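You operate a simulated robot arm through the tools that you are given. There is no shell and no other tool. Be economical: measure what you need, move in short steps, check, and stop when the job is done.

You run a simulated two-armed robot. Do the job below in one go: nothing can be reset, and whatever is moved stays where it is left.

Task
Glue the grey thumb plug flush into the blue ball.
Fine: wet the thumb hole with the glue stick, stand the stick back in its pot, push the plug home before the glue dries, wait till it has bonded and shut the glue lid. Drop, tip or break nothing, pinch no finger, and leave the ball in its ring. Set down upright: glue stick.

It is judged by the outcome, as a careful person would: the job done as asked, and still so three seconds after it is handed in. It fails if anything else is knocked over, pushed out of place, dropped, spilled or broken. A push-on lid holds only when it is set on centred and level and pressed home; a screw cap is set on level and turned clockwise until tight.

Robot
Two 7-joint arms with fingered hands on one trunk, on a base that drives. Base frame: it is fixed to the floor where the robot stands at the start and does not move with it; the origin is under the middle of the robot, x ahead of it, y to its left, z up. Lengths are in cm, angles in rad, forces in N, time in s.
The left shoulder is at the start at [6, 13.8, 94.7], the right one opposite. With the tool pointing down near the work surface each hand reaches from about 30 to 64 cm from the robot's upright axis, wherever it stands, measured 20 degrees to its own side. Places, roughly: bowling ball [75, -150, 75]; glue lid [80, -30, 90]; glue tray [80, -30, 80]; thumb hole of the seven pound blue ball [50, 0, 100]. Payload 4 kg a hand.
The tool frame of a hand sits at the grasp point between the pads (the TCP): z along the fingers, y along the line on which they close. The tips reach 3.6 cm beyond it. The gripper opens to 12 cm. The gripper's body begins 4.2 cm behind the TCP. The gripper is a hand of 5 fingers: y runs from the thumb to the fingers, the wrist lies at [-1.5, -10.9, -20] in the tool frame, and closing takes about 1.5 s.
Orientation is that of the tool frame in the base frame, as [roll, pitch, yaw] about the fixed x, y, z axes, in that order (R = Rz(yaw) Ry(pitch) Rx(roll)). With the fingers straight down and the wrist toward the robot, the tool's x, y and z point along [0, 1, 0], [1, 0, 0] and [0, 0, -1] of the base frame.

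Tools
- The arms move only by the tool drive_tool. It takes "left_moves", "right_moves" or both (then of equal length, played together; a hand with none holds still); each is text: rows parted by semicolons, each of 7 numbers parted by spaces: the shift along the tool's x, y, z in cm, then the turn, a rotation vector about the tool's x, y, z in rad, then the opening, from 0 (shut) to 1 (fully open). In form: dx dy dz ax ay az gripper; .... A call has 1 to 8 rows; each row shifts and turns the commanded pose from where the row before left it, along the tool's axes as they then stand. Rows are played at 5 a second. More than 5 cm and 0.15 rad between two rows, or a gripper value outside its range, and nothing of the call is played. Where a pose cannot be reached the arm comes as near as it can. A force on the tool above 90 N (or 10 N above the force at the start of the call, whichever is more), or a blocked arm, ends the call early, and 0.2 s more pass. Each finger travels about 15.3 cm/s and halts on what it meets, pressing with about 23 N; the grip force reading is that of the motor and also rises with nothing between the fingers. The clock runs only during rows and for 0.2 s after the last one: add rows that do not move to give the fingers time. The reply holds the time, the measured pose of the TCP, the force on the tool along the base axes, the opening and the grip force, in the units named above and with some noise, with the torque about the TCP (base axes, N m) and any sound that the robot's microphone picked up, and new pictures: "views" is both (left out), scene, wrist or none (wrist: the cameras of the hands that moved).
- Cameras (640 x 400 px; columns grow to the right, rows downward): "scene" is now at [4.44, -2.86, 159]; the picture's right is [-0.33, -0.94, 0.00], its down [-0.62, 0.22, -0.75] and it looks along [0.71, -0.25, -0.66] (base axes); focal length 267 px, centre (320, 200). "left" rides on the left gripper at [-6.9, -7.9, -13.1] in its tool frame; the picture's right is [-0.78, -0.29, 0.55], its down [0.55, -0.73, 0.40] and it looks along [0.29, 0.61, 0.74] (tool axes); focal length 222 px, centre (320, 200). "right" rides on the right gripper at [6.9, -7.9, -13.1] in its tool frame; the picture's right is [-0.78, 0.29, -0.55], its down [-0.55, -0.73, 0.40] and it looks along [-0.29, 0.61, 0.74] (tool axes); focal length 222 px, centre (320, 200). There is no depth. A picture from a camera that has moved, and an enlarged one, comes with that camera's place and axes in the base frame and with its lens. The place of the scene camera against the robot may be out by one fixed shift of up to 1.2 cm in any direction.
- raise_lower(by): slides the trunk up (or, below 0, down) by that many cm; the arms and the scene camera ride with it, the base frame stays. It gives what a move gives, with no picture.
- steer(legs): drives the robot by 1 to 6 legs, each [ahead, left, turn to the left] in cm, cm and rad, along the robot's own axes; the way and the turn of a leg run together, so that a leg with both is an arc; at most 150 cm and 3.142 rad a leg. The arms and the cameras ride along, it lands a little off, and it stops where it bumps. It gives what a move gives, and a new picture of the scene camera.
- set_grasp(shape, hand): the hand has 5 fingers and takes this shape, open, in about a second: jaw (thumb against the fingers, like two jaws); tri (thumb and two fingers); tip (a fingertip pinch); poke (one finger out to press); point (the index stretched); flat (the hand flat); cup (the hand cupped); fist (a fist). The gripper value then closes the fingers along that shape, each until it touches; the sizes above hold for jaw. It gives what a move gives, with no picture.
- pan_tilt(pan, tilt): turns the head with the scene camera to pan (to the left, within 1.501 rad either way) and tilt (down, from -0.506 to 1.204), counted from straight ahead of the robot. It gives what a move gives, and a new picture of the scene camera.
- close_up(camera, box): a new picture of the part [left, top, right, bottom] of that camera's present view, enlarged. It takes no simulated time.
- finish_job(): hands the job in; it is judged then, once.

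Go step by step. Nothing tells you exact positions but the pictures and the camera data: compare them with the known pose of the tool, close in by small moves and look again before you grip or let go. The budget is 120 turns and 260 pictures, counting those below and the enlarged ones. Unless the task says otherwise, let go and move clear before handing in, and close with one line.

The tools are called after "Emit:" as a command line: name --argument value ..., lists and objects as JSON in quotes. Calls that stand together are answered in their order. drive_tool: Moves the arms, as the interface text tells. Its arguments: {"type":"object","properties":{"left_moves":{"type":"string"},"right_moves":{"type":"string"},"views":{"type":"string","enum":["both","scene","wrist","none"]}},"required":[]} The other tools are called the same way: raise_lower (by) slides the trunk up or down; set_grasp (shape, hand) gives the hand a shape; steer (legs) drives the base; pan_tilt (pan, tilt) turns the head that bears the scene camera; close_up (camera, box) takes an enlarged picture of a part of a camera's view; finish_job () hands the job in.

At the start:

```text
time_s: 0.0
left_tcp_pos: [48.81, 2.54, 137.45]
left_ee_rot: [-3.141, 0.001, 1.57]
left_force: [-0.7, -1.0, -1.0]
left_ft_torque: [-0.02, -0.02, 0.02]
left_opening: 11.98
left_grip_force: 0.0
left_shape: jaw
right_tcp_pos: [34.46, -34.62, 137.43]
right_ee_rot: [-3.14, -0.001, 1.57]
right_force: [0.7, -0.2, 0.1]
right_ft_torque: [0.01, -0.02, -0.01]
right_opening: 11.96
right_grip_force: 0.1
right_shape: jaw
trunk travel left (down, up): [-52.5, 6.5]
robot x, y, heading: [-0.16, 0.15, 0.002]
head pan, tilt: [-0.335, 0.716]
```

scene: 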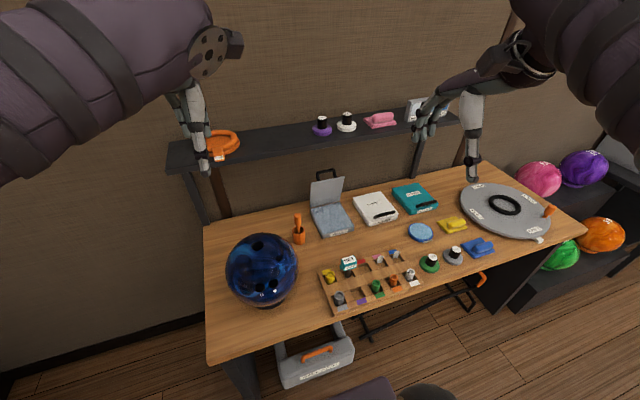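
right: 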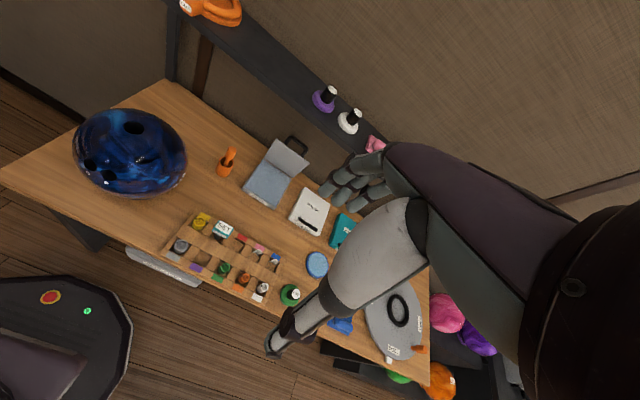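
left: 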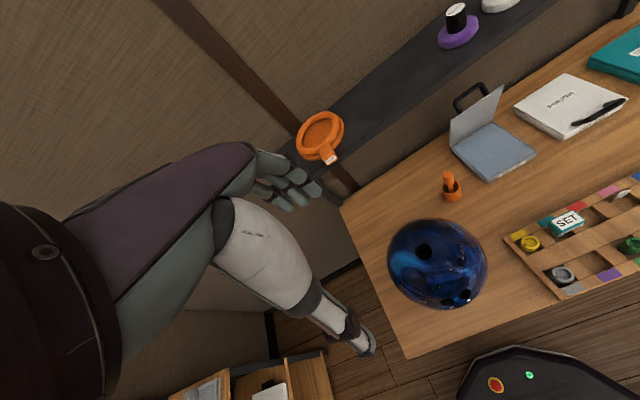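

I see the blue ball on its ring at the left end of the bench, an orange glue stick in its pot behind it, an open hinged tray (glue?) and an organizer with plugs. I'll look closer before moving.

Emit:
close_up --camera "scene" --box '[200, 160, 360, 320]'

Emit:
close_up --camera "scene" --box '[310, 235, 430, 320]'

Emit:
close_up --camera "left" --box '[380, 60, 640, 320]'

Emit:
close_up --camera "scene" --box '[340, 170, 500, 280]'

```text
2.50 times, centred on (280, 240) of scene
camera zoom: at [4.44, -2.86, 159.0], right [-0.33, -0.94, 0.0], down [-0.62, 0.22, -0.75], along [0.71, -0.25, -0.66], focal length 667 px, centre (420, 100)
```

zoom: 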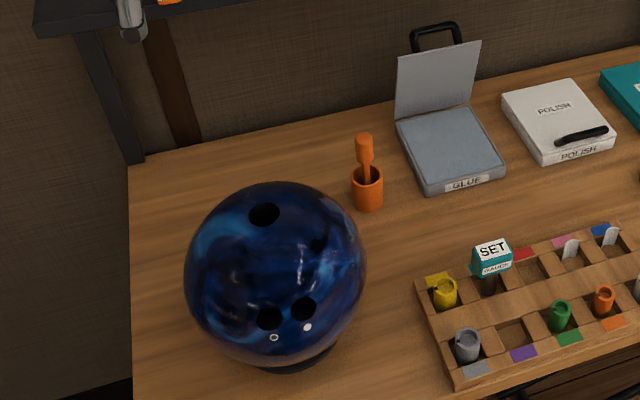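

```text
4.71 times, centred on (370, 278) of scene
camera zoom: at [4.44, -2.86, 159.0], right [-0.33, -0.94, 0.0], down [-0.62, 0.22, -0.75], along [0.71, -0.25, -0.66], focal length 1255 px, centre (85, -165)
```

zoom: 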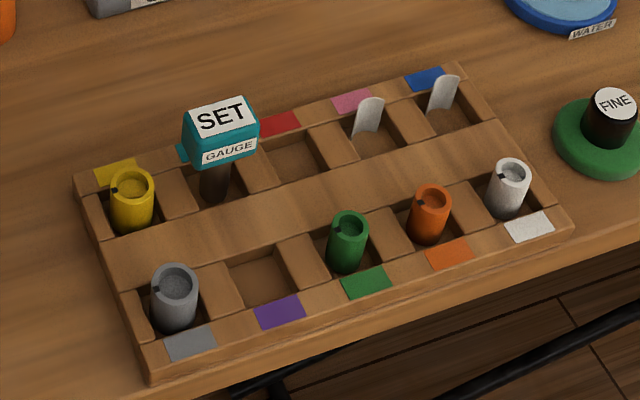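

```text
1.54 times, centred on (510, 190) of left
camera zoom: at [40.81, -4.46, 150.68], right [-0.29, -0.78, -0.55], down [-0.73, 0.55, -0.4], along [0.61, 0.29, -0.74], focal length 342 px, centre (28, 215)
```

zoom: 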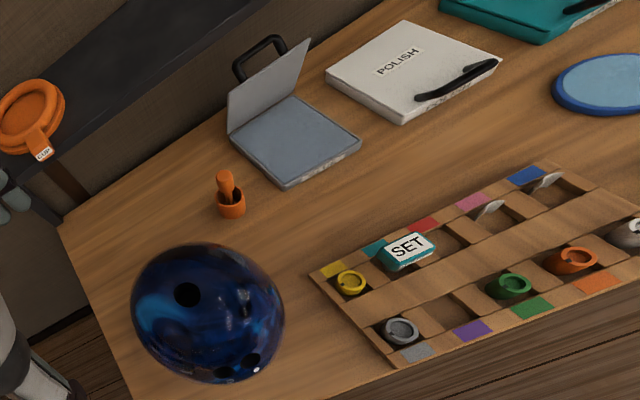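

```text
3.64 times, centred on (420, 225) of scene
camera zoom: at [4.44, -2.86, 159.0], right [-0.33, -0.94, 0.0], down [-0.62, 0.22, -0.75], along [0.71, -0.25, -0.66], focal length 970 px, centre (-44, 109)
```

zoom: 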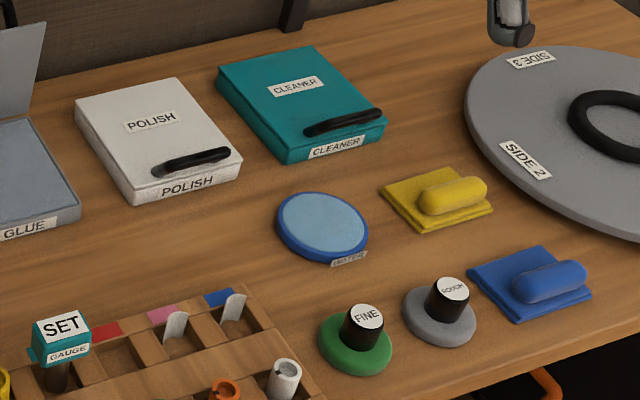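

The thumb hole is the lone hole on top of the ball (≈[54.7, -2.2, 101]), the stick top is ≈[71.8, -17.7, 91.6], and the grey plug is ≈[43.3, -22.5, 82]. I'll shift the robot right so the left hand can pick up the plug first.

Emit:
steer --legs '[[0, -32, 0]]'

Emit:
pan_tilt --pan 0.15 --tilt 0.85

Emit:
drive_tool --left_moves "0 0 0 0 0 0 1" --views "wrist"

```text
time_s: 2.1
left_tcp_pos: [48.81, -29.47, 137.62]
left_ee_rot: [-3.14, 0.0, 1.571]
left_force: [0.0, -1.0, 0.5]
left_ft_torque: [0.03, -0.01, 0.03]
left_opening: 11.97
left_grip_force: 0.1
left_shape: jaw
right_tcp_pos: [34.58, -66.76, 137.33]
right_ee_rot: [3.142, 0.0, 1.572]
right_force: [0.2, -0.2, -0.6]
right_ft_torque: [-0.01, 0.01, 0.04]
right_opening: 11.95
right_grip_force: 0.0
right_shape: jaw
trunk travel left (down, up): [-52.5, 6.5]
robot x, y, heading: [0.3, -31.99, 0.005]
head pan, tilt: [-0.335, 0.716]
camera scene: at [4.48, -35.07, 159.0], right [-0.33, -0.95, 0.0], down [-0.62, 0.22, -0.75], along [0.71, -0.25, -0.66], focal length 267 px, centre (320, 200)
```

scene: 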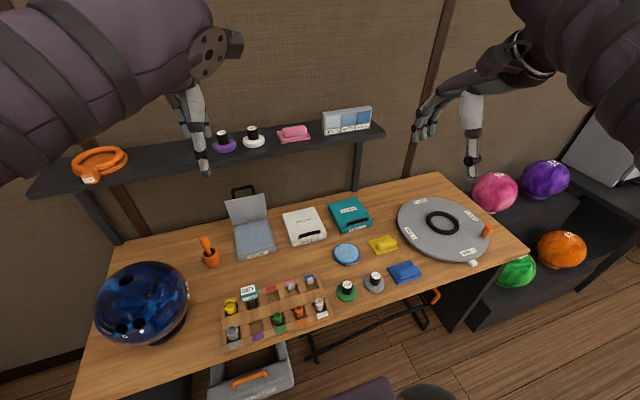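

```text
time_s: 3.1
left_tcp_pos: [48.85, -29.32, 137.5]
left_ee_rot: [3.141, -0.001, 1.573]
left_force: [0.1, -0.1, -0.1]
left_ft_torque: [0.01, 0.01, 0.0]
left_opening: 11.96
left_grip_force: 0.0
left_shape: jaw
right_tcp_pos: [34.69, -66.71, 137.4]
right_ee_rot: [3.142, 0.0, 1.573]
right_force: [0.3, 0.4, 0.0]
right_ft_torque: [-0.01, 0.0, -0.01]
right_opening: 11.99
right_grip_force: 0.0
right_shape: jaw
trunk travel left (down, up): [-52.5, 6.5]
robot x, y, heading: [-0.25, -31.79, -0.001]
head pan, tilt: [0.15, 0.85]
camera scene: at [4.24, -31.02, 157.92], right [0.15, -0.99, 0.0], down [-0.74, -0.11, -0.66], along [0.65, 0.1, -0.75], focal length 267 px, centre (320, 200)
```

scene: 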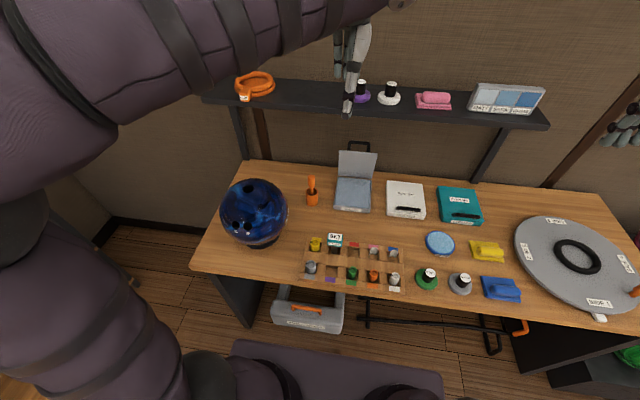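

```text
time_s: 3.5
left_tcp_pos: [48.88, -29.27, 137.39]
left_ee_rot: [3.14, 0.0, 1.573]
left_force: [0.2, 1.2, -0.9]
left_ft_torque: [0.02, -0.01, 0.0]
left_opening: 11.96
left_grip_force: 0.1
left_shape: jaw
right_tcp_pos: [34.61, -66.66, 137.29]
right_ee_rot: [3.14, 0.0, 1.572]
right_force: [0.3, 0.2, 0.3]
right_ft_torque: [0.02, 0.0, 0.02]
right_opening: 11.93
right_grip_force: 0.0
right_shape: jaw
trunk travel left (down, up): [-52.5, 6.5]
robot x, y, heading: [0.14, -32.41, 0.003]
head pan, tilt: [0.15, 0.85]
camera left: at [40.86, -36.47, 150.68], right [-0.29, -0.79, -0.55], down [-0.74, 0.55, -0.4], along [0.61, 0.29, -0.74], focal length 222 px, centre (320, 200)
```

left: 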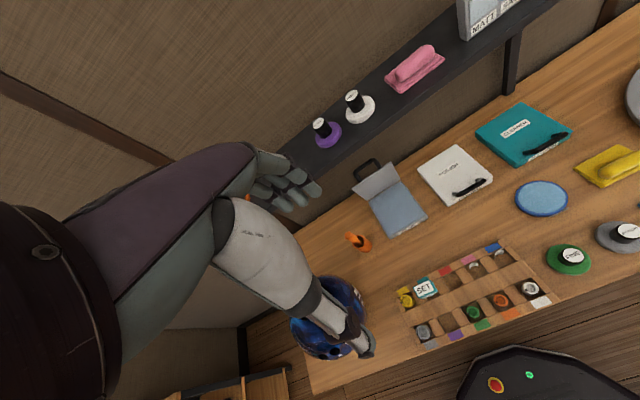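

I'll lower the left hand toward the plug and look from nearer.

Emit:
drive_tool --left_moves "0.85 -0.6 4 0 0 0 1;0.85 -0.6 4 0 0 0 1;0.85 -0.6 4 0 0 0 1;0.85 -0.6 4 0 0 0 1;0.85 -0.6 4 0 0 0 1;0.85 -0.6 4 0 0 0 1;0.85 -0.6 4 0 0 0 1;0.85 -0.6 4 0 0 0 1" --views "both"

Emit:
close_up --camera "left" --box '[240, 120, 640, 400]'

```text
time_s: 5.3
left_tcp_pos: [44.33, -23.02, 107.43]
left_ee_rot: [-3.141, 0.0, 1.572]
left_force: [-0.6, 0.2, -0.3]
left_ft_torque: [-0.02, 0.01, -0.04]
left_opening: 11.95
left_grip_force: 0.0
left_shape: jaw
left hand out of reach, approached as far as the arm can: row 8
right_tcp_pos: [34.63, -66.59, 137.34]
right_ee_rot: [3.14, 0.0, 1.572]
right_force: [-0.5, -0.2, 0.4]
right_ft_torque: [-0.04, -0.01, 0.0]
right_opening: 11.97
right_grip_force: 0.1
right_shape: jaw
trunk travel left (down, up): [-52.5, 6.5]
robot x, y, heading: [0.14, -32.01, 0.0]
head pan, tilt: [0.15, 0.85]
camera scene: at [4.22, -31.02, 157.92], right [0.15, -0.99, 0.0], down [-0.74, -0.11, -0.66], along [0.65, 0.1, -0.75], focal length 267 px, centre (320, 200)
camera left: at [36.39, -30.14, 120.59], right [-0.29, -0.79, -0.55], down [-0.74, 0.55, -0.4], along [0.61, 0.29, -0.74], focal length 222 px, centre (320, 200)
```

scene: 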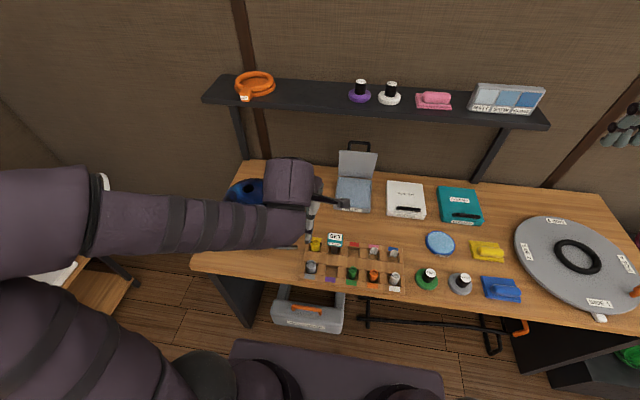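
left: 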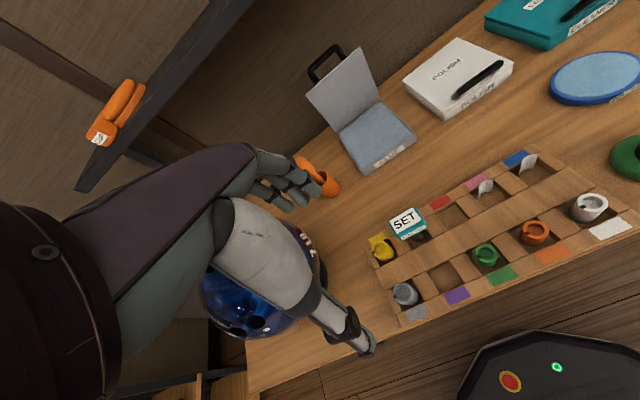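

```text
1.43 times, centred on (440, 260) of left
camera zoom: at [36.39, -30.14, 120.59], right [-0.29, -0.79, -0.55], down [-0.74, 0.55, -0.4], along [0.61, 0.29, -0.74], focal length 317 px, centre (149, 114)
```

zoom: 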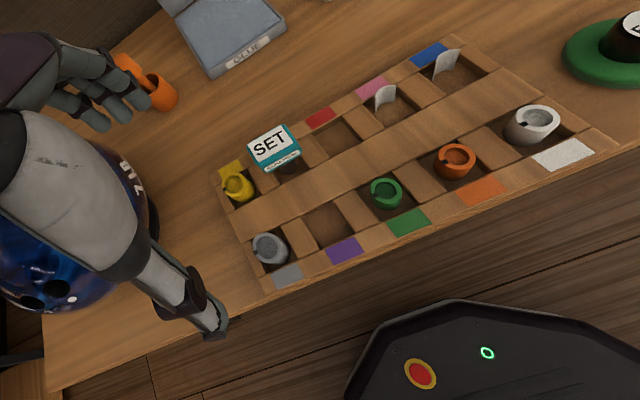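

The arm needs the trunk lower. I'll lift the hand a bit, lower the trunk, and look again.

Emit:
drive_tool --left_moves "0 -0.5 -4 0 0 0 1;0 -0.5 -4 0 0 0 1;0 0 -4 0 0 0 1;0 0 -4 0 0 0 1;0 0 -4 0 0 0 1" --views "none"

Emit:
raise_lower --by -32

Emit:
drive_tool --left_moves "0 0 0 0 0 0 1" --views "both"

```text
time_s: 6.5
left_tcp_pos: [43.27, -23.08, 127.57]
left_ee_rot: [-3.139, 0.001, 1.572]
left_force: [-0.6, -0.2, -0.1]
left_ft_torque: [-0.02, 0.03, 0.01]
left_opening: 11.94
left_grip_force: 0.1
left_shape: jaw
right_tcp_pos: [34.67, -66.63, 137.41]
right_ee_rot: [3.141, 0.0, 1.572]
right_force: [0.2, 0.4, -0.2]
right_ft_torque: [0.01, 0.03, 0.04]
right_opening: 11.97
right_grip_force: 0.0
right_shape: jaw
trunk travel left (down, up): [-52.5, 6.5]
robot x, y, heading: [0.13, -31.91, 0.003]
head pan, tilt: [0.15, 0.85]
```

```text
time_s: 9.6
left_tcp_pos: [43.33, -23.08, 95.62]
left_ee_rot: [3.141, 0.0, 1.572]
left_force: [0.3, 0.4, 0.0]
left_ft_torque: [0.02, -0.01, 0.0]
left_opening: 11.99
left_grip_force: 0.1
left_shape: jaw
right_tcp_pos: [34.57, -66.68, 105.39]
right_ee_rot: [-3.14, -0.001, 1.573]
right_force: [0.3, -0.4, -0.5]
right_ft_torque: [0.01, 0.02, -0.03]
right_opening: 11.96
right_grip_force: 0.0
right_shape: jaw
trunk travel left (down, up): [-20.5, 38.5]
robot x, y, heading: [0.08, -31.85, 0.003]
head pan, tilt: [0.15, 0.85]
```

```text
time_s: 10.0
left_tcp_pos: [43.21, -23.04, 95.49]
left_ee_rot: [3.141, 0.0, 1.573]
left_force: [-0.4, 0.0, 0.5]
left_ft_torque: [-0.02, 0.03, -0.02]
left_opening: 11.96
left_grip_force: 0.1
left_shape: jaw
right_tcp_pos: [34.57, -66.58, 105.5]
right_ee_rot: [3.141, 0.0, 1.573]
right_force: [0.2, -0.5, -0.3]
right_ft_torque: [0.03, 0.03, 0.0]
right_opening: 11.96
right_grip_force: 0.0
right_shape: jaw
trunk travel left (down, up): [-20.5, 38.5]
robot x, y, heading: [-0.0, -31.87, 0.006]
head pan, tilt: [0.15, 0.85]
camera scene: at [4.24, -31.0, 125.91], right [0.15, -0.99, 0.0], down [-0.74, -0.11, -0.66], along [0.65, 0.1, -0.75], focal length 267 px, centre (320, 200)
camera left: at [35.41, -30.19, 108.73], right [-0.29, -0.79, -0.55], down [-0.74, 0.55, -0.4], along [0.61, 0.29, -0.74], focal length 222 px, centre (320, 200)
```

scene: 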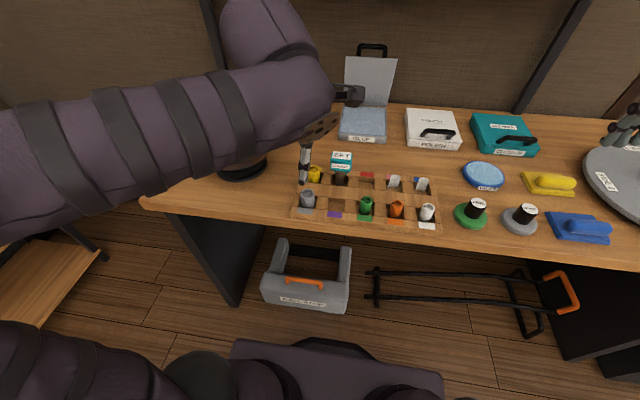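
left: 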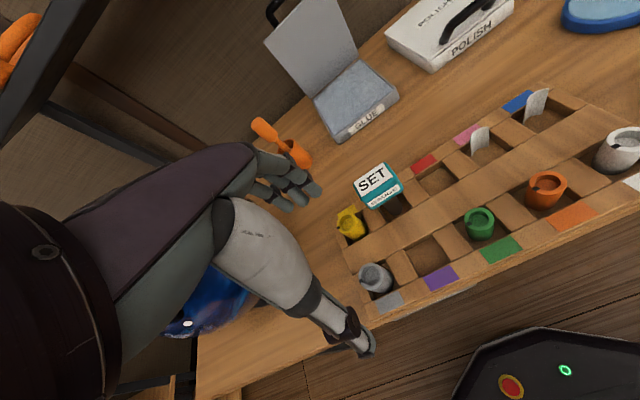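

Emit:
close_up --camera "left" --box '[310, 180, 470, 330]'

Emit:
close_up --camera "scene" --box '[270, 130, 430, 240]'

```text
2.67 times, centred on (390, 255) of left
camera zoom: at [35.41, -30.19, 108.73], right [-0.29, -0.79, -0.55], down [-0.74, 0.55, -0.4], along [0.61, 0.29, -0.74], focal length 592 px, centre (133, 53)
```

zoom: 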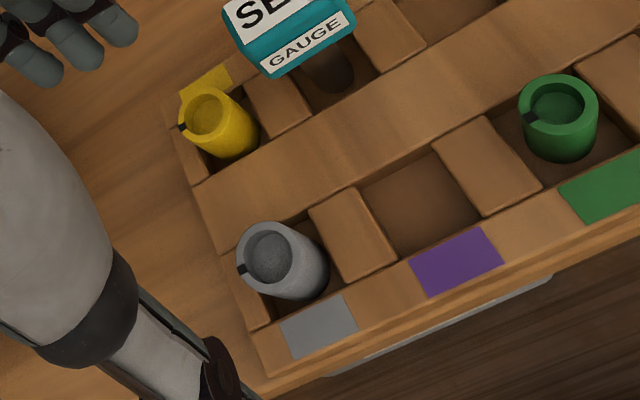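

```text
3.64 times, centred on (350, 185) of scene
camera zoom: at [4.24, -31.0, 125.91], right [0.15, -0.99, 0.0], down [-0.74, -0.11, -0.66], along [0.65, 0.1, -0.75], focal length 970 px, centre (211, 254)
```

zoom: 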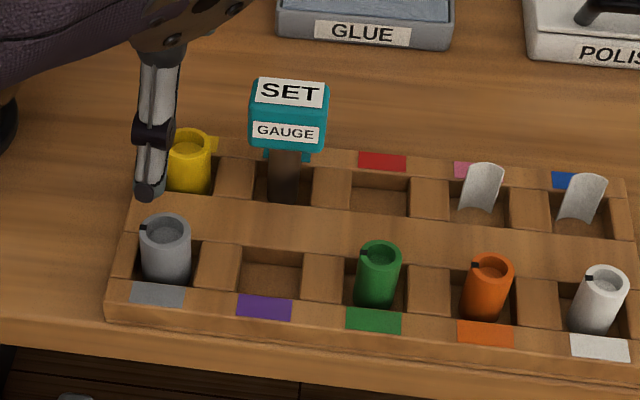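

Plug top is ≈[43.2, -22.4, 82.2]. I'll narrow the gripper and come just above it.

Emit:
drive_tool --left_moves "0.2 0 0 0 0 0 0.45;0.2 0 0 0 0 0 0.45;0.2 0 1.5 0 0 0 0.45;0 0 1.5 0 0 0 0.45;0 0 1.5 0 0 0 0.45;0 0 1.5 0 0 0 0.45;0 0 1.5 0 0 0 0.45" --views "both"

Emit:
close_up --camera "left" --box '[240, 160, 440, 380]'

Emit:
close_up --camera "scene" --box '[270, 130, 430, 240]'

```text
time_s: 11.6
left_tcp_pos: [43.26, -22.44, 88.04]
left_ee_rot: [3.141, 0.0, 1.571]
left_force: [-0.6, 0.6, 0.3]
left_ft_torque: [0.02, -0.01, 0.0]
left_opening: 5.43
left_grip_force: 0.1
left_shape: jaw
right_tcp_pos: [34.62, -66.62, 105.48]
right_ee_rot: [-3.141, 0.001, 1.573]
right_force: [-0.3, 0.6, 0.2]
right_ft_torque: [-0.02, -0.03, 0.01]
right_opening: 11.96
right_grip_force: 0.1
right_shape: jaw
trunk travel left (down, up): [-20.5, 38.5]
robot x, y, heading: [0.28, -32.36, -0.001]
head pan, tilt: [0.15, 0.85]
camera scene: at [4.24, -31.0, 125.91], right [0.15, -0.99, 0.0], down [-0.74, -0.11, -0.66], along [0.65, 0.1, -0.75], focal length 267 px, centre (320, 200)
camera left: at [35.41, -29.66, 101.17], right [-0.29, -0.79, -0.55], down [-0.74, 0.55, -0.4], along [0.61, 0.29, -0.74], focal length 222 px, centre (320, 200)
```

scene: 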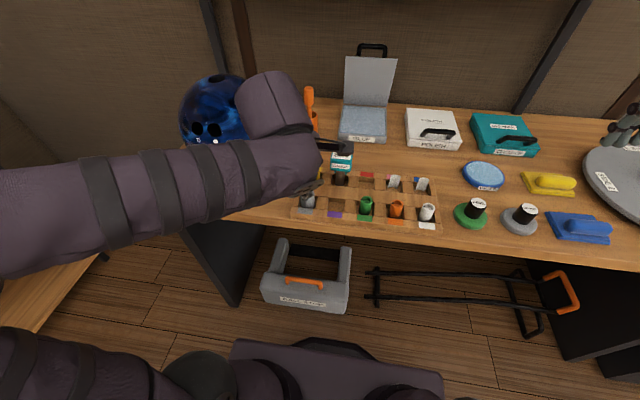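
left: 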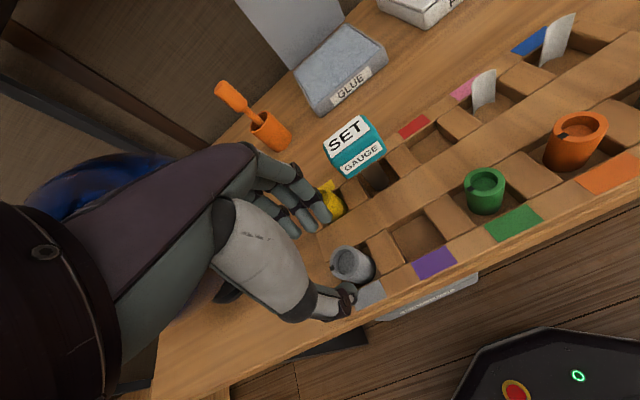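

```text
1.82 times, centred on (340, 270) of left
camera zoom: at [35.41, -29.66, 101.17], right [-0.29, -0.79, -0.55], down [-0.74, 0.55, -0.4], along [0.61, 0.29, -0.74], focal length 404 px, centre (284, 73)
```

zoom: 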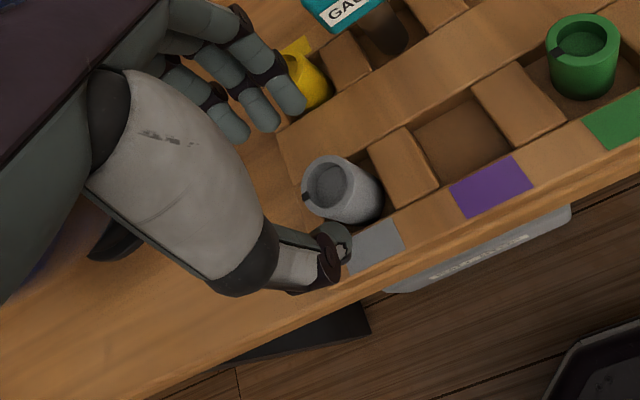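

```text
3.64 times, centred on (350, 185) of scene
camera zoom: at [4.24, -31.0, 125.91], right [0.15, -0.99, 0.0], down [-0.74, -0.11, -0.66], along [0.65, 0.1, -0.75], focal length 970 px, centre (211, 254)
```

zoom: 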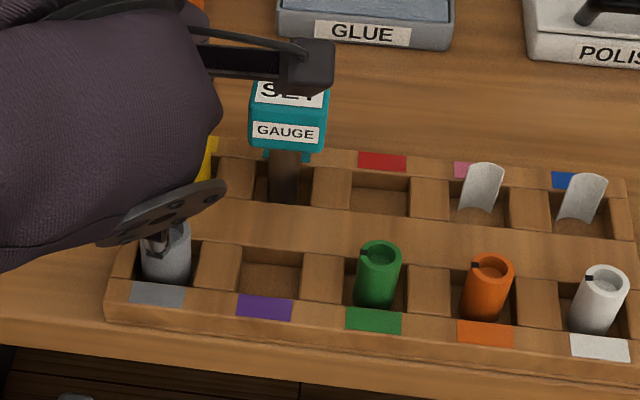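

The gripper lines up within 0.4 cm; I'll correct and descend to straddle the plug.

Emit:
drive_tool --left_moves "0.35 0.05 0.8 0 0 0 0.45;0 0 0.8 0 0 0 0.45;0 0 0.8 0 0 0 0.45;0 0 0.7 0 0 0 0.45;0 0 0 0 0 0 0.45" --views "wrist"

Emit:
close_up --camera "left" --box '[240, 160, 440, 380]'

Emit:
close_up --camera "scene" --box '[270, 130, 430, 240]'

```text
time_s: 12.8
left_tcp_pos: [43.37, -22.14, 84.92]
left_ee_rot: [3.141, 0.0, 1.573]
left_force: [0.0, 0.0, -0.3]
left_ft_torque: [0.0, 0.02, 0.02]
left_opening: 5.45
left_grip_force: 0.1
left_shape: jaw
right_tcp_pos: [34.57, -66.51, 105.35]
right_ee_rot: [-3.141, 0.001, 1.572]
right_force: [0.4, 0.7, -0.2]
right_ft_torque: [0.01, 0.02, 0.02]
right_opening: 11.97
right_grip_force: 0.0
right_shape: jaw
trunk travel left (down, up): [-20.5, 38.5]
robot x, y, heading: [-0.24, -32.22, 0.002]
head pan, tilt: [0.15, 0.85]
camera left: at [35.48, -29.29, 98.14], right [-0.29, -0.79, -0.55], down [-0.74, 0.55, -0.4], along [0.61, 0.29, -0.74], focal length 222 px, centre (320, 200)
```

left: 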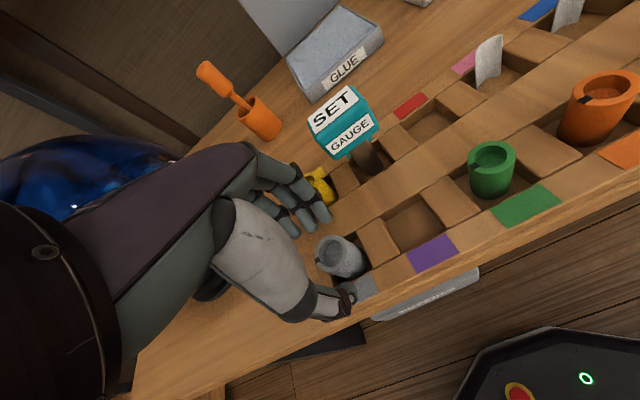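

```text
1.82 times, centred on (340, 270) of left
camera zoom: at [35.48, -29.29, 98.14], right [-0.29, -0.79, -0.55], down [-0.74, 0.55, -0.4], along [0.61, 0.29, -0.74], focal length 404 px, centre (284, 73)
```

zoom: 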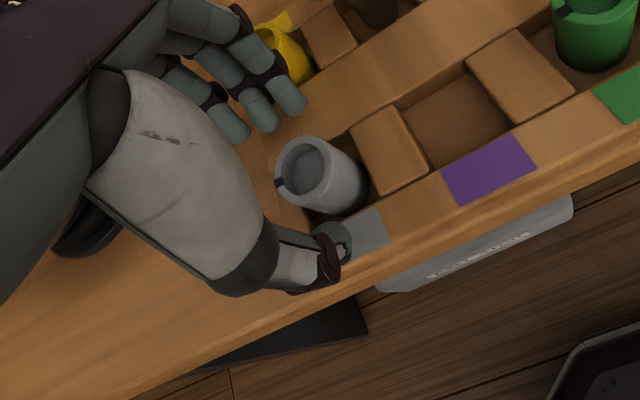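

```text
3.64 times, centred on (350, 185) of scene
camera zoom: at [4.24, -31.0, 125.91], right [0.15, -0.99, 0.0], down [-0.74, -0.11, -0.66], along [0.65, 0.1, -0.75], focal length 970 px, centre (211, 254)
```

zoom: 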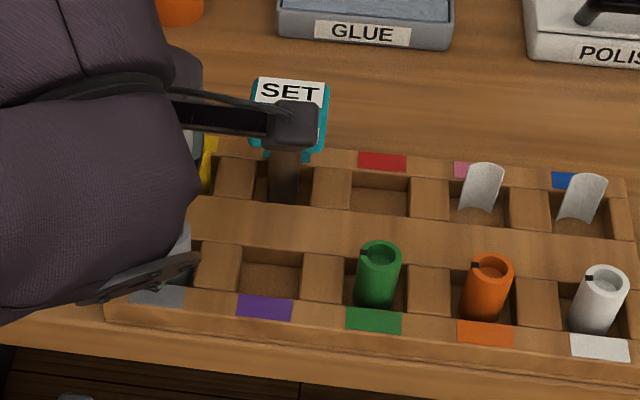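

Aligned exactly. I'll go 0.7 cm lower and close on the plug.

Emit:
drive_tool --left_moves "0 0 0.35 0 0 0 0.45;0 0 0.35 0 0 0 0.45;0 0 0 0 0 0 0.3;0 0 0 0 0 0 0.15;0 0 0 0 0 0 0.1;0 0 0 0 0 0 0.1" --views "wrist"

Emit:
close_up --camera "left" --box '[240, 160, 440, 380]'

```text
time_s: 14.2
left_tcp_pos: [43.38, -22.18, 84.33]
left_ee_rot: [-3.141, 0.0, 1.572]
left_force: [-3.4, -0.2, -0.2]
left_ft_torque: [0.01, 0.11, -0.05]
left_opening: 2.28
left_grip_force: 22.8
left_shape: jaw
right_tcp_pos: [34.54, -66.58, 105.47]
right_ee_rot: [-3.141, -0.001, 1.571]
right_force: [0.0, -0.2, 0.3]
right_ft_torque: [0.0, -0.02, 0.01]
right_opening: 11.99
right_grip_force: 0.0
right_shape: jaw
trunk travel left (down, up): [-20.5, 38.5]
robot x, y, heading: [0.2, -32.06, 0.003]
head pan, tilt: [0.15, 0.85]
camera left: at [35.44, -29.28, 97.44], right [-0.29, -0.79, -0.55], down [-0.74, 0.55, -0.4], along [0.61, 0.29, -0.74], focal length 222 px, centre (320, 200)
```

left: 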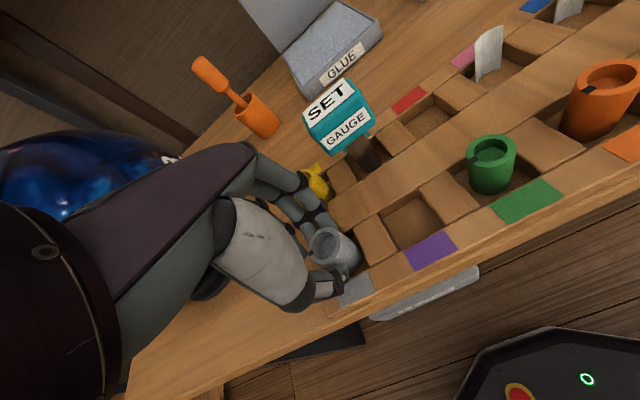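

```text
1.82 times, centred on (340, 270) of left
camera zoom: at [35.44, -29.28, 97.44], right [-0.29, -0.79, -0.55], down [-0.74, 0.55, -0.4], along [0.61, 0.29, -0.74], focal length 404 px, centre (284, 73)
```

zoom: 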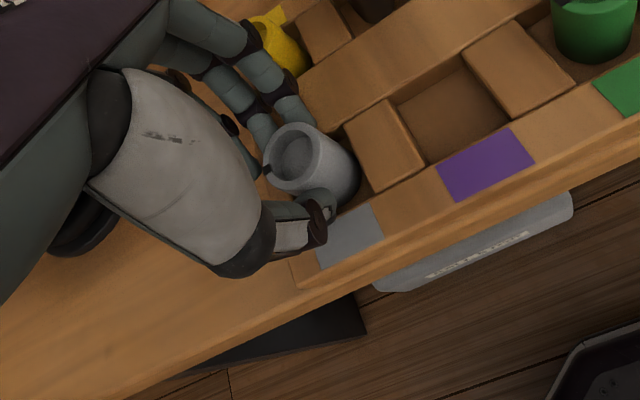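

Gripped (2.3 cm wide). Lifting straight up.

Emit:
drive_tool --left_moves "0 0 -1 0 0 0 0.1;0 0 -1.5 0 0 0 0.1;0 0 -2.5 0 0 0 0.1;0 0 -3 0 0 0 0.1;0 0 -3 0 0 0 0.1;0 0 -3 0 0 0 0.1;0 0 -3 0 0 0 0.1;0 0 -3 0 0 0 0.1" --views "both"

Emit:
close_up --camera "left" --box '[240, 160, 440, 380]'

Emit:
close_up --camera "scene" --box '[140, 60, 340, 220]'

```text
time_s: 16.0
left_tcp_pos: [43.32, -22.08, 104.27]
left_ee_rot: [3.141, 0.001, 1.573]
left_force: [0.0, -0.1, -0.1]
left_ft_torque: [0.0, 0.0, -0.02]
left_opening: 2.25
left_grip_force: 23.2
left_shape: jaw
right_tcp_pos: [34.7, -66.66, 105.41]
right_ee_rot: [3.141, -0.001, 1.572]
right_force: [0.1, -0.1, -0.1]
right_ft_torque: [0.0, -0.01, 0.01]
right_opening: 11.99
right_grip_force: 0.0
right_shape: jaw
trunk travel left (down, up): [-20.5, 38.5]
robot x, y, heading: [0.17, -31.82, 0.0]
head pan, tilt: [0.15, 0.85]
camera scene: at [4.24, -31.0, 125.91], right [0.15, -0.99, 0.0], down [-0.74, -0.11, -0.66], along [0.65, 0.1, -0.75], focal length 267 px, centre (320, 200)
camera left: at [35.44, -29.26, 117.42], right [-0.29, -0.79, -0.55], down [-0.74, 0.55, -0.4], along [0.61, 0.29, -0.74], focal length 222 px, centre (320, 200)
```

scene: 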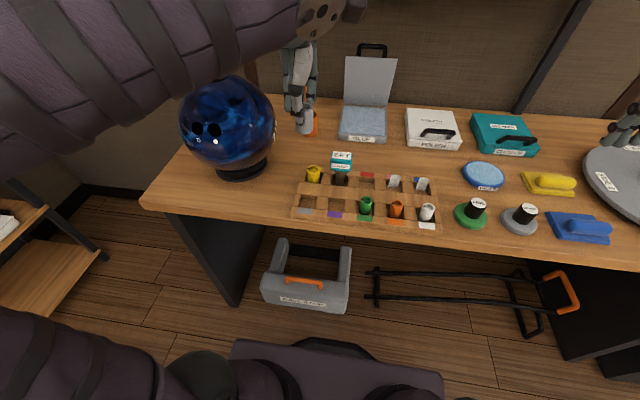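
left: 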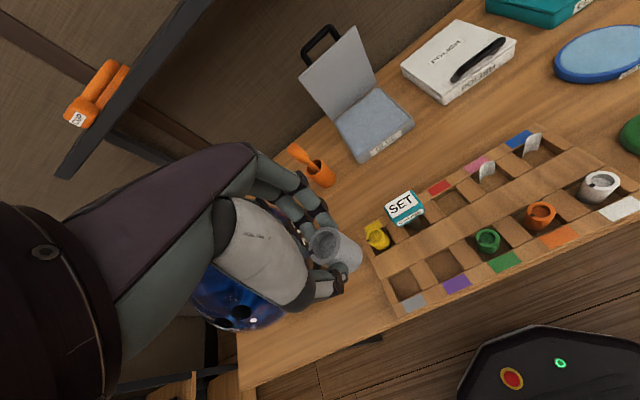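

```text
1.82 times, centred on (340, 270) of left
camera zoom: at [35.44, -29.26, 117.42], right [-0.29, -0.79, -0.55], down [-0.74, 0.55, -0.4], along [0.61, 0.29, -0.74], focal length 404 px, centre (284, 73)
```

zoom: 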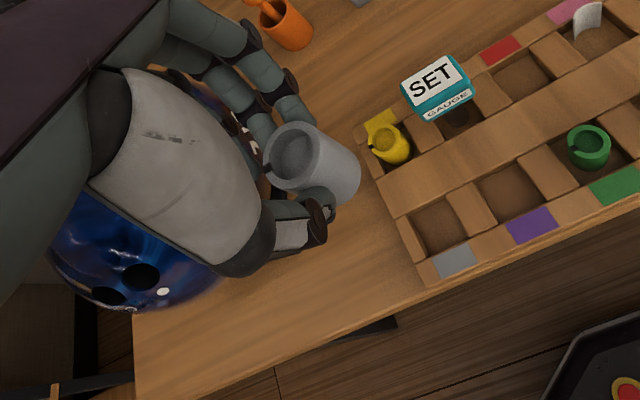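

```text
2.50 times, centred on (240, 140) of scene
camera zoom: at [4.24, -31.0, 125.91], right [0.15, -0.99, 0.0], down [-0.74, -0.11, -0.66], along [0.65, 0.1, -0.75], focal length 667 px, centre (520, 350)
```

zoom: 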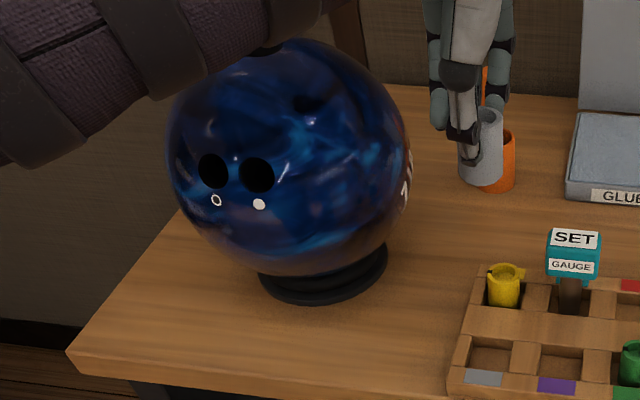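

Plug is in hand. I'll raise the left hand well clear of the ball and off to the left before driving to the working spot.

Emit:
drive_tool --left_moves "0 -0.5 -3 0 0 0 0.1;0 -0.5 -3 0 0 0 0.1;0 -1 -3 0 0 0 0.1;0 -1 -3 0 0 0 0.1;1.5 -1.5 -3 0 0 0 0.1;2 -1.5 -3 0 0 0 0.1;2 -1.5 -1 0 0 0 0.1;2 -1.5 0 0 0 0 0.1" --views "none"

Emit:
steer --legs '[[0, 24, 0], [12, 0, 0]]'

```text
time_s: 17.8
left_tcp_pos: [34.47, -14.73, 123.47]
left_ee_rot: [3.141, -0.001, 1.573]
left_force: [-1.2, -0.4, -0.9]
left_ft_torque: [0.01, 0.0, 0.01]
left_opening: 2.24
left_grip_force: 23.4
left_shape: jaw
right_tcp_pos: [34.62, -66.55, 105.44]
right_ee_rot: [-3.142, -0.001, 1.572]
right_force: [0.4, -0.6, 0.2]
right_ft_torque: [-0.02, 0.01, 0.04]
right_opening: 12.0
right_grip_force: 0.0
right_shape: jaw
trunk travel left (down, up): [-20.5, 38.5]
robot x, y, heading: [0.07, -31.91, 0.001]
head pan, tilt: [0.15, 0.85]
```

```text
time_s: 20.4
left_tcp_pos: [46.64, 9.66, 123.28]
left_ee_rot: [3.141, 0.001, 1.577]
left_force: [0.5, 0.1, -0.4]
left_ft_torque: [0.03, 0.02, 0.0]
left_opening: 2.22
left_grip_force: 23.5
left_shape: jaw
right_tcp_pos: [46.8, -42.43, 105.46]
right_ee_rot: [3.141, 0.0, 1.575]
right_force: [0.3, 0.8, 0.1]
right_ft_torque: [0.0, -0.02, -0.06]
right_opening: 11.98
right_grip_force: 0.1
right_shape: jaw
trunk travel left (down, up): [-20.5, 38.5]
robot x, y, heading: [12.04, -7.57, 0.004]
head pan, tilt: [0.15, 0.85]
camera scene: at [16.33, -6.8, 125.91], right [0.15, -0.99, 0.0], down [-0.74, -0.12, -0.66], along [0.65, 0.1, -0.75], focal length 267 px, centre (320, 200)
```

scene: 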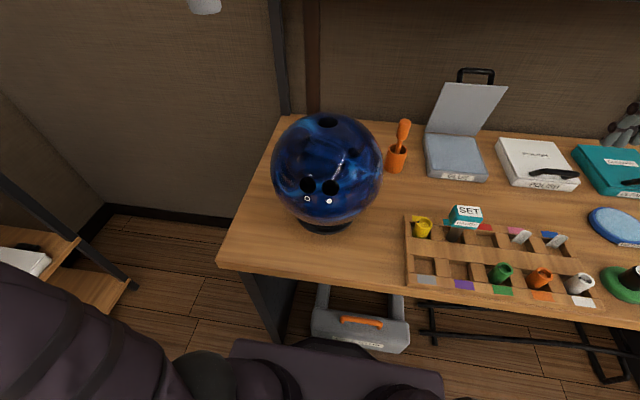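

Emit:
close_up --camera "scene" --box '[270, 70, 530, 230]'

Emit:
drive_tool --right_moves "0 2 0 0 0 0 1;1 2 0 0 0 0 1;2 2 0 0 0 0 1;3 2 0 0 0 0 1;3 2 0 0 0 0 0.7;3 2 0 0 0 0 0.5;3 2 0 0 0 0 0.4;3 2 0 0 0 0 0.4" --views "both"

Emit:
close_up --camera "left" --box '[240, 100, 640, 400]'

```text
2.46 times, centred on (400, 150) of scene
camera zoom: at [16.33, -6.8, 125.91], right [0.15, -0.99, 0.0], down [-0.74, -0.12, -0.66], along [0.65, 0.1, -0.75], focal length 656 px, centre (123, 323)
```

zoom: 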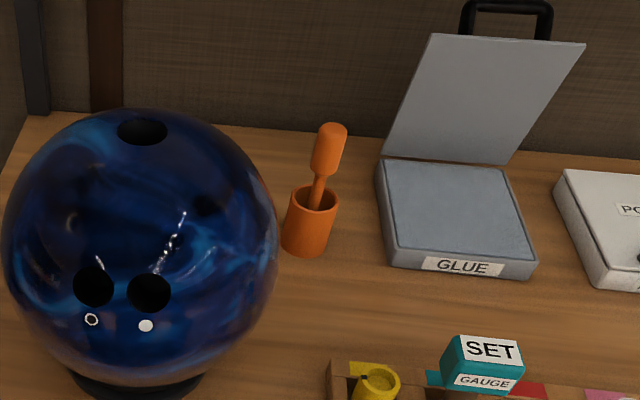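

```text
time_s: 22.2
left_tcp_pos: [46.58, 9.57, 123.25]
left_ee_rot: [3.14, -0.001, 1.577]
left_force: [-1.0, -0.2, -0.6]
left_ft_torque: [0.0, 0.04, -0.06]
left_opening: 2.2
left_grip_force: 23.0
left_shape: jaw
right_tcp_pos: [62.71, -24.17, 105.48]
right_ee_rot: [-3.141, 0.0, 1.575]
right_force: [0.3, 0.0, -0.3]
right_ft_torque: [-0.01, 0.0, 0.02]
right_opening: 4.82
right_grip_force: 0.1
right_shape: jaw
trunk travel left (down, up): [-20.5, 38.5]
robot x, y, heading: [12.6, -7.74, 0.006]
head pan, tilt: [0.15, 0.85]
camera scene: at [16.31, -6.78, 125.91], right [0.15, -0.99, 0.0], down [-0.74, -0.12, -0.66], along [0.65, 0.1, -0.75], focal length 267 px, centre (320, 200)
camera right: at [54.75, -17.43, 118.56], right [0.29, -0.78, 0.55], down [-0.73, -0.55, -0.4], along [0.61, -0.28, -0.74], focal length 222 px, centre (320, 200)
```

scene: 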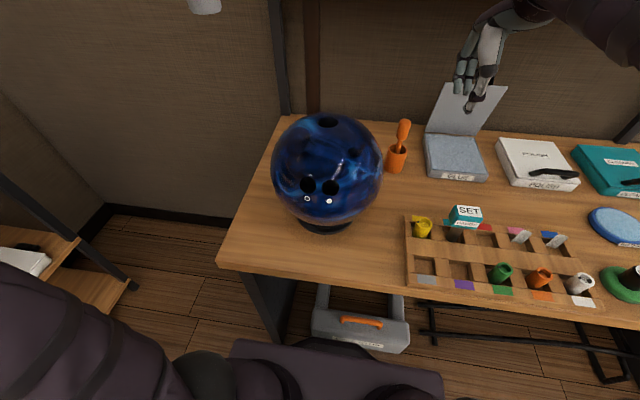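
right: 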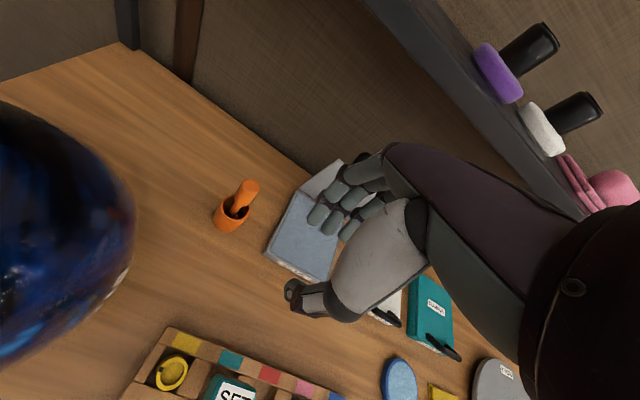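

```text
1.33 times, centred on (440, 250) of left
camera zoom: at [38.65, 2.47, 136.46], right [-0.29, -0.79, -0.55], down [-0.74, 0.55, -0.4], along [0.61, 0.29, -0.74], focal length 296 px, centre (160, 133)
```

zoom: 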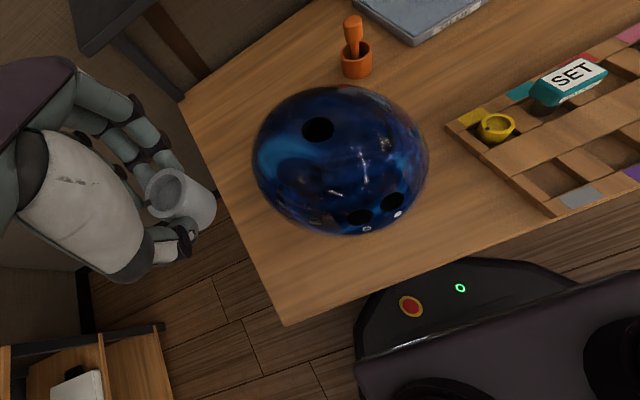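

I found the stick handle from about [70, -17.6, 88] to [71.6, -17.5, 92.5], leaning away from me in its pot. I'll bring the right hand above it and look closer.

Emit:
drive_tool --right_moves "2 1 0 0 0 0 0.5;2 2 0 0 0 0 0.5;2 2 0.5 0 0 0 0.5;0.5 2 0.5 0 0 0 0.5;0 0 0 0 0 0 0.5" --views "both"

Emit:
close_up --camera "right" --box '[180, 130, 420, 330]'

Emit:
close_up --camera "scene" --box '[340, 50, 500, 190]'

```text
time_s: 23.4
left_tcp_pos: [46.44, 9.69, 123.24]
left_ee_rot: [-3.141, -0.001, 1.575]
left_force: [-0.3, -0.6, -0.3]
left_ft_torque: [0.0, 0.01, 0.0]
left_opening: 2.22
left_grip_force: 23.2
left_shape: jaw
right_tcp_pos: [69.75, -17.8, 104.45]
right_ee_rot: [3.141, 0.001, 1.576]
right_force: [0.0, 0.7, -1.1]
right_ft_torque: [-0.01, -0.01, -0.03]
right_opening: 5.98
right_grip_force: 0.0
right_shape: jaw
trunk travel left (down, up): [-20.5, 38.5]
robot x, y, heading: [12.39, -8.0, 0.008]
head pan, tilt: [0.15, 0.85]
camera scene: at [16.31, -6.79, 125.91], right [0.15, -0.99, 0.0], down [-0.74, -0.12, -0.66], along [0.65, 0.1, -0.75], focal length 267 px, centre (320, 200)
camera right: at [61.71, -10.92, 117.5], right [0.29, -0.78, 0.55], down [-0.73, -0.55, -0.4], along [0.61, -0.28, -0.74], focal length 222 px, centre (320, 200)
```

scene: 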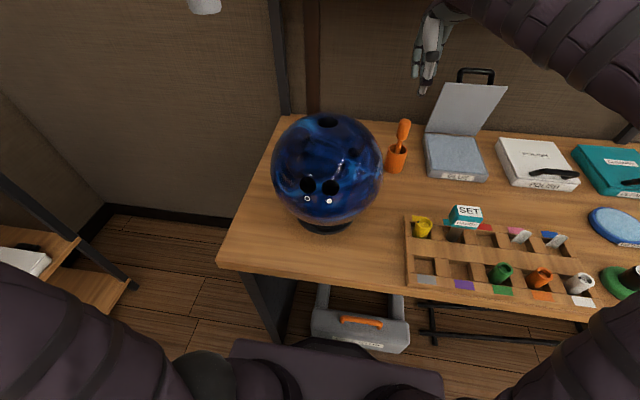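
right: 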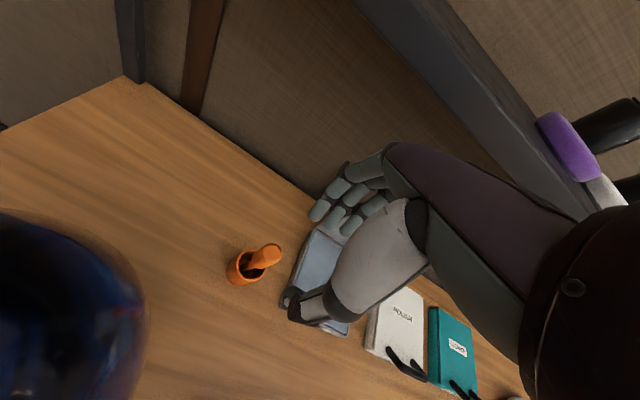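

```text
2.00 times, centred on (300, 230) of right
camera zoom: at [61.71, -10.92, 117.5], right [0.29, -0.78, 0.55], down [-0.73, -0.55, -0.4], along [0.61, -0.28, -0.74], focal length 444 px, centre (360, 140)
```

zoom: 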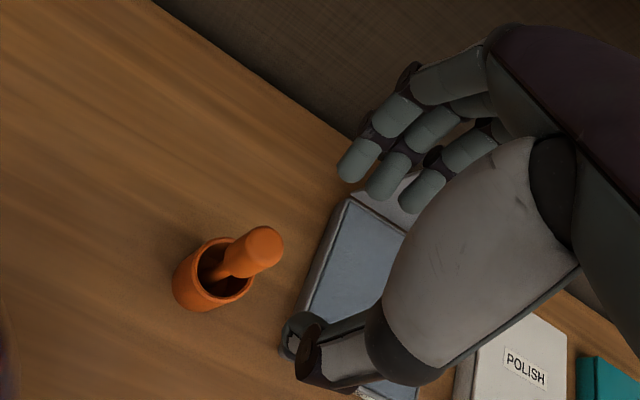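

```text
2.86 times, centred on (420, 120) of scene
camera zoom: at [16.31, -6.79, 125.91], right [0.15, -0.99, 0.0], down [-0.74, -0.12, -0.66], along [0.65, 0.1, -0.75], focal length 762 px, centre (34, 429)
```

zoom: 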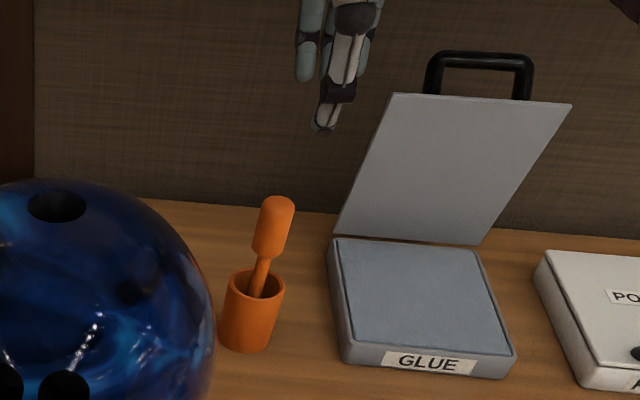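

Emit:
drive_tool --right_moves "0.4 1 1 0 0 0 0.5;0.35 0.75 2 0 0 0 0.5;0 0 2 0 0 0 0.5;0 0 2 0 0 0 0.5;0 0 0 0 0 0 0.5" --views "both"

Emit:
close_up --camera "right" --box '[180, 130, 420, 330]'

Emit:
close_up --camera "scene" --box '[340, 50, 500, 190]'

```text
time_s: 24.6
left_tcp_pos: [46.56, 9.71, 123.33]
left_ee_rot: [3.141, 0.0, 1.576]
left_force: [0.3, 0.5, 0.0]
left_ft_torque: [0.01, 0.01, -0.01]
left_opening: 2.25
left_grip_force: 23.5
left_shape: jaw
right_tcp_pos: [71.41, -16.94, 97.32]
right_ee_rot: [-3.141, -0.001, 1.575]
right_force: [-0.2, 0.2, 0.1]
right_ft_torque: [0.02, -0.03, 0.02]
right_opening: 5.97
right_grip_force: 0.0
right_shape: jaw
trunk travel left (down, up): [-20.5, 38.5]
robot x, y, heading: [12.34, -7.72, 0.007]
head pan, tilt: [0.15, 0.85]
camera scene: at [16.3, -6.79, 125.91], right [0.15, -0.99, 0.0], down [-0.74, -0.12, -0.66], along [0.65, 0.1, -0.75], focal length 267 px, centre (320, 200)
camera right: at [63.45, -10.13, 110.45], right [0.29, -0.78, 0.55], down [-0.73, -0.55, -0.4], along [0.61, -0.28, -0.74], focal length 222 px, centre (320, 200)
```

scene: 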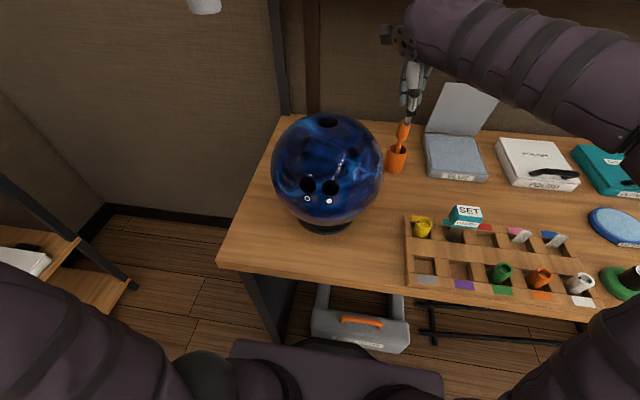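
right: 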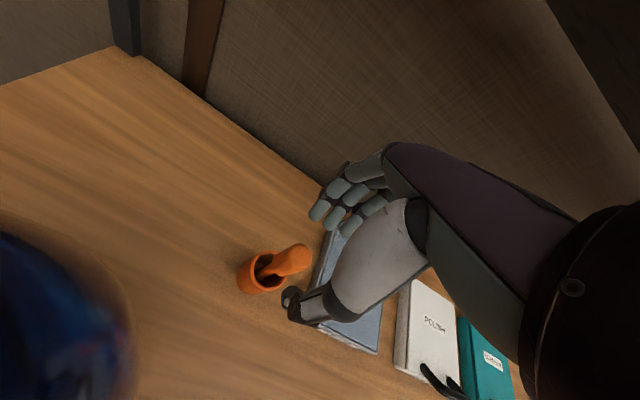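

```text
2.00 times, centred on (300, 230) of right
camera zoom: at [63.45, -10.13, 110.45], right [0.29, -0.78, 0.55], down [-0.73, -0.55, -0.4], along [0.61, -0.28, -0.74], focal length 444 px, centre (360, 140)
```

zoom: 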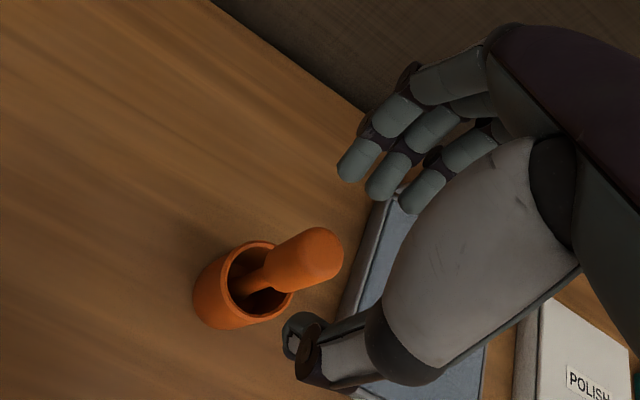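

```text
2.86 times, centred on (420, 120) of scene
camera zoom: at [16.3, -6.79, 125.91], right [0.15, -0.99, 0.0], down [-0.74, -0.12, -0.66], along [0.65, 0.1, -0.75], focal length 762 px, centre (34, 429)
```

zoom: 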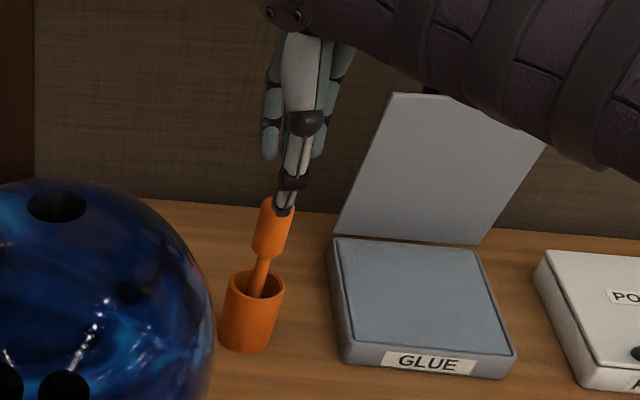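

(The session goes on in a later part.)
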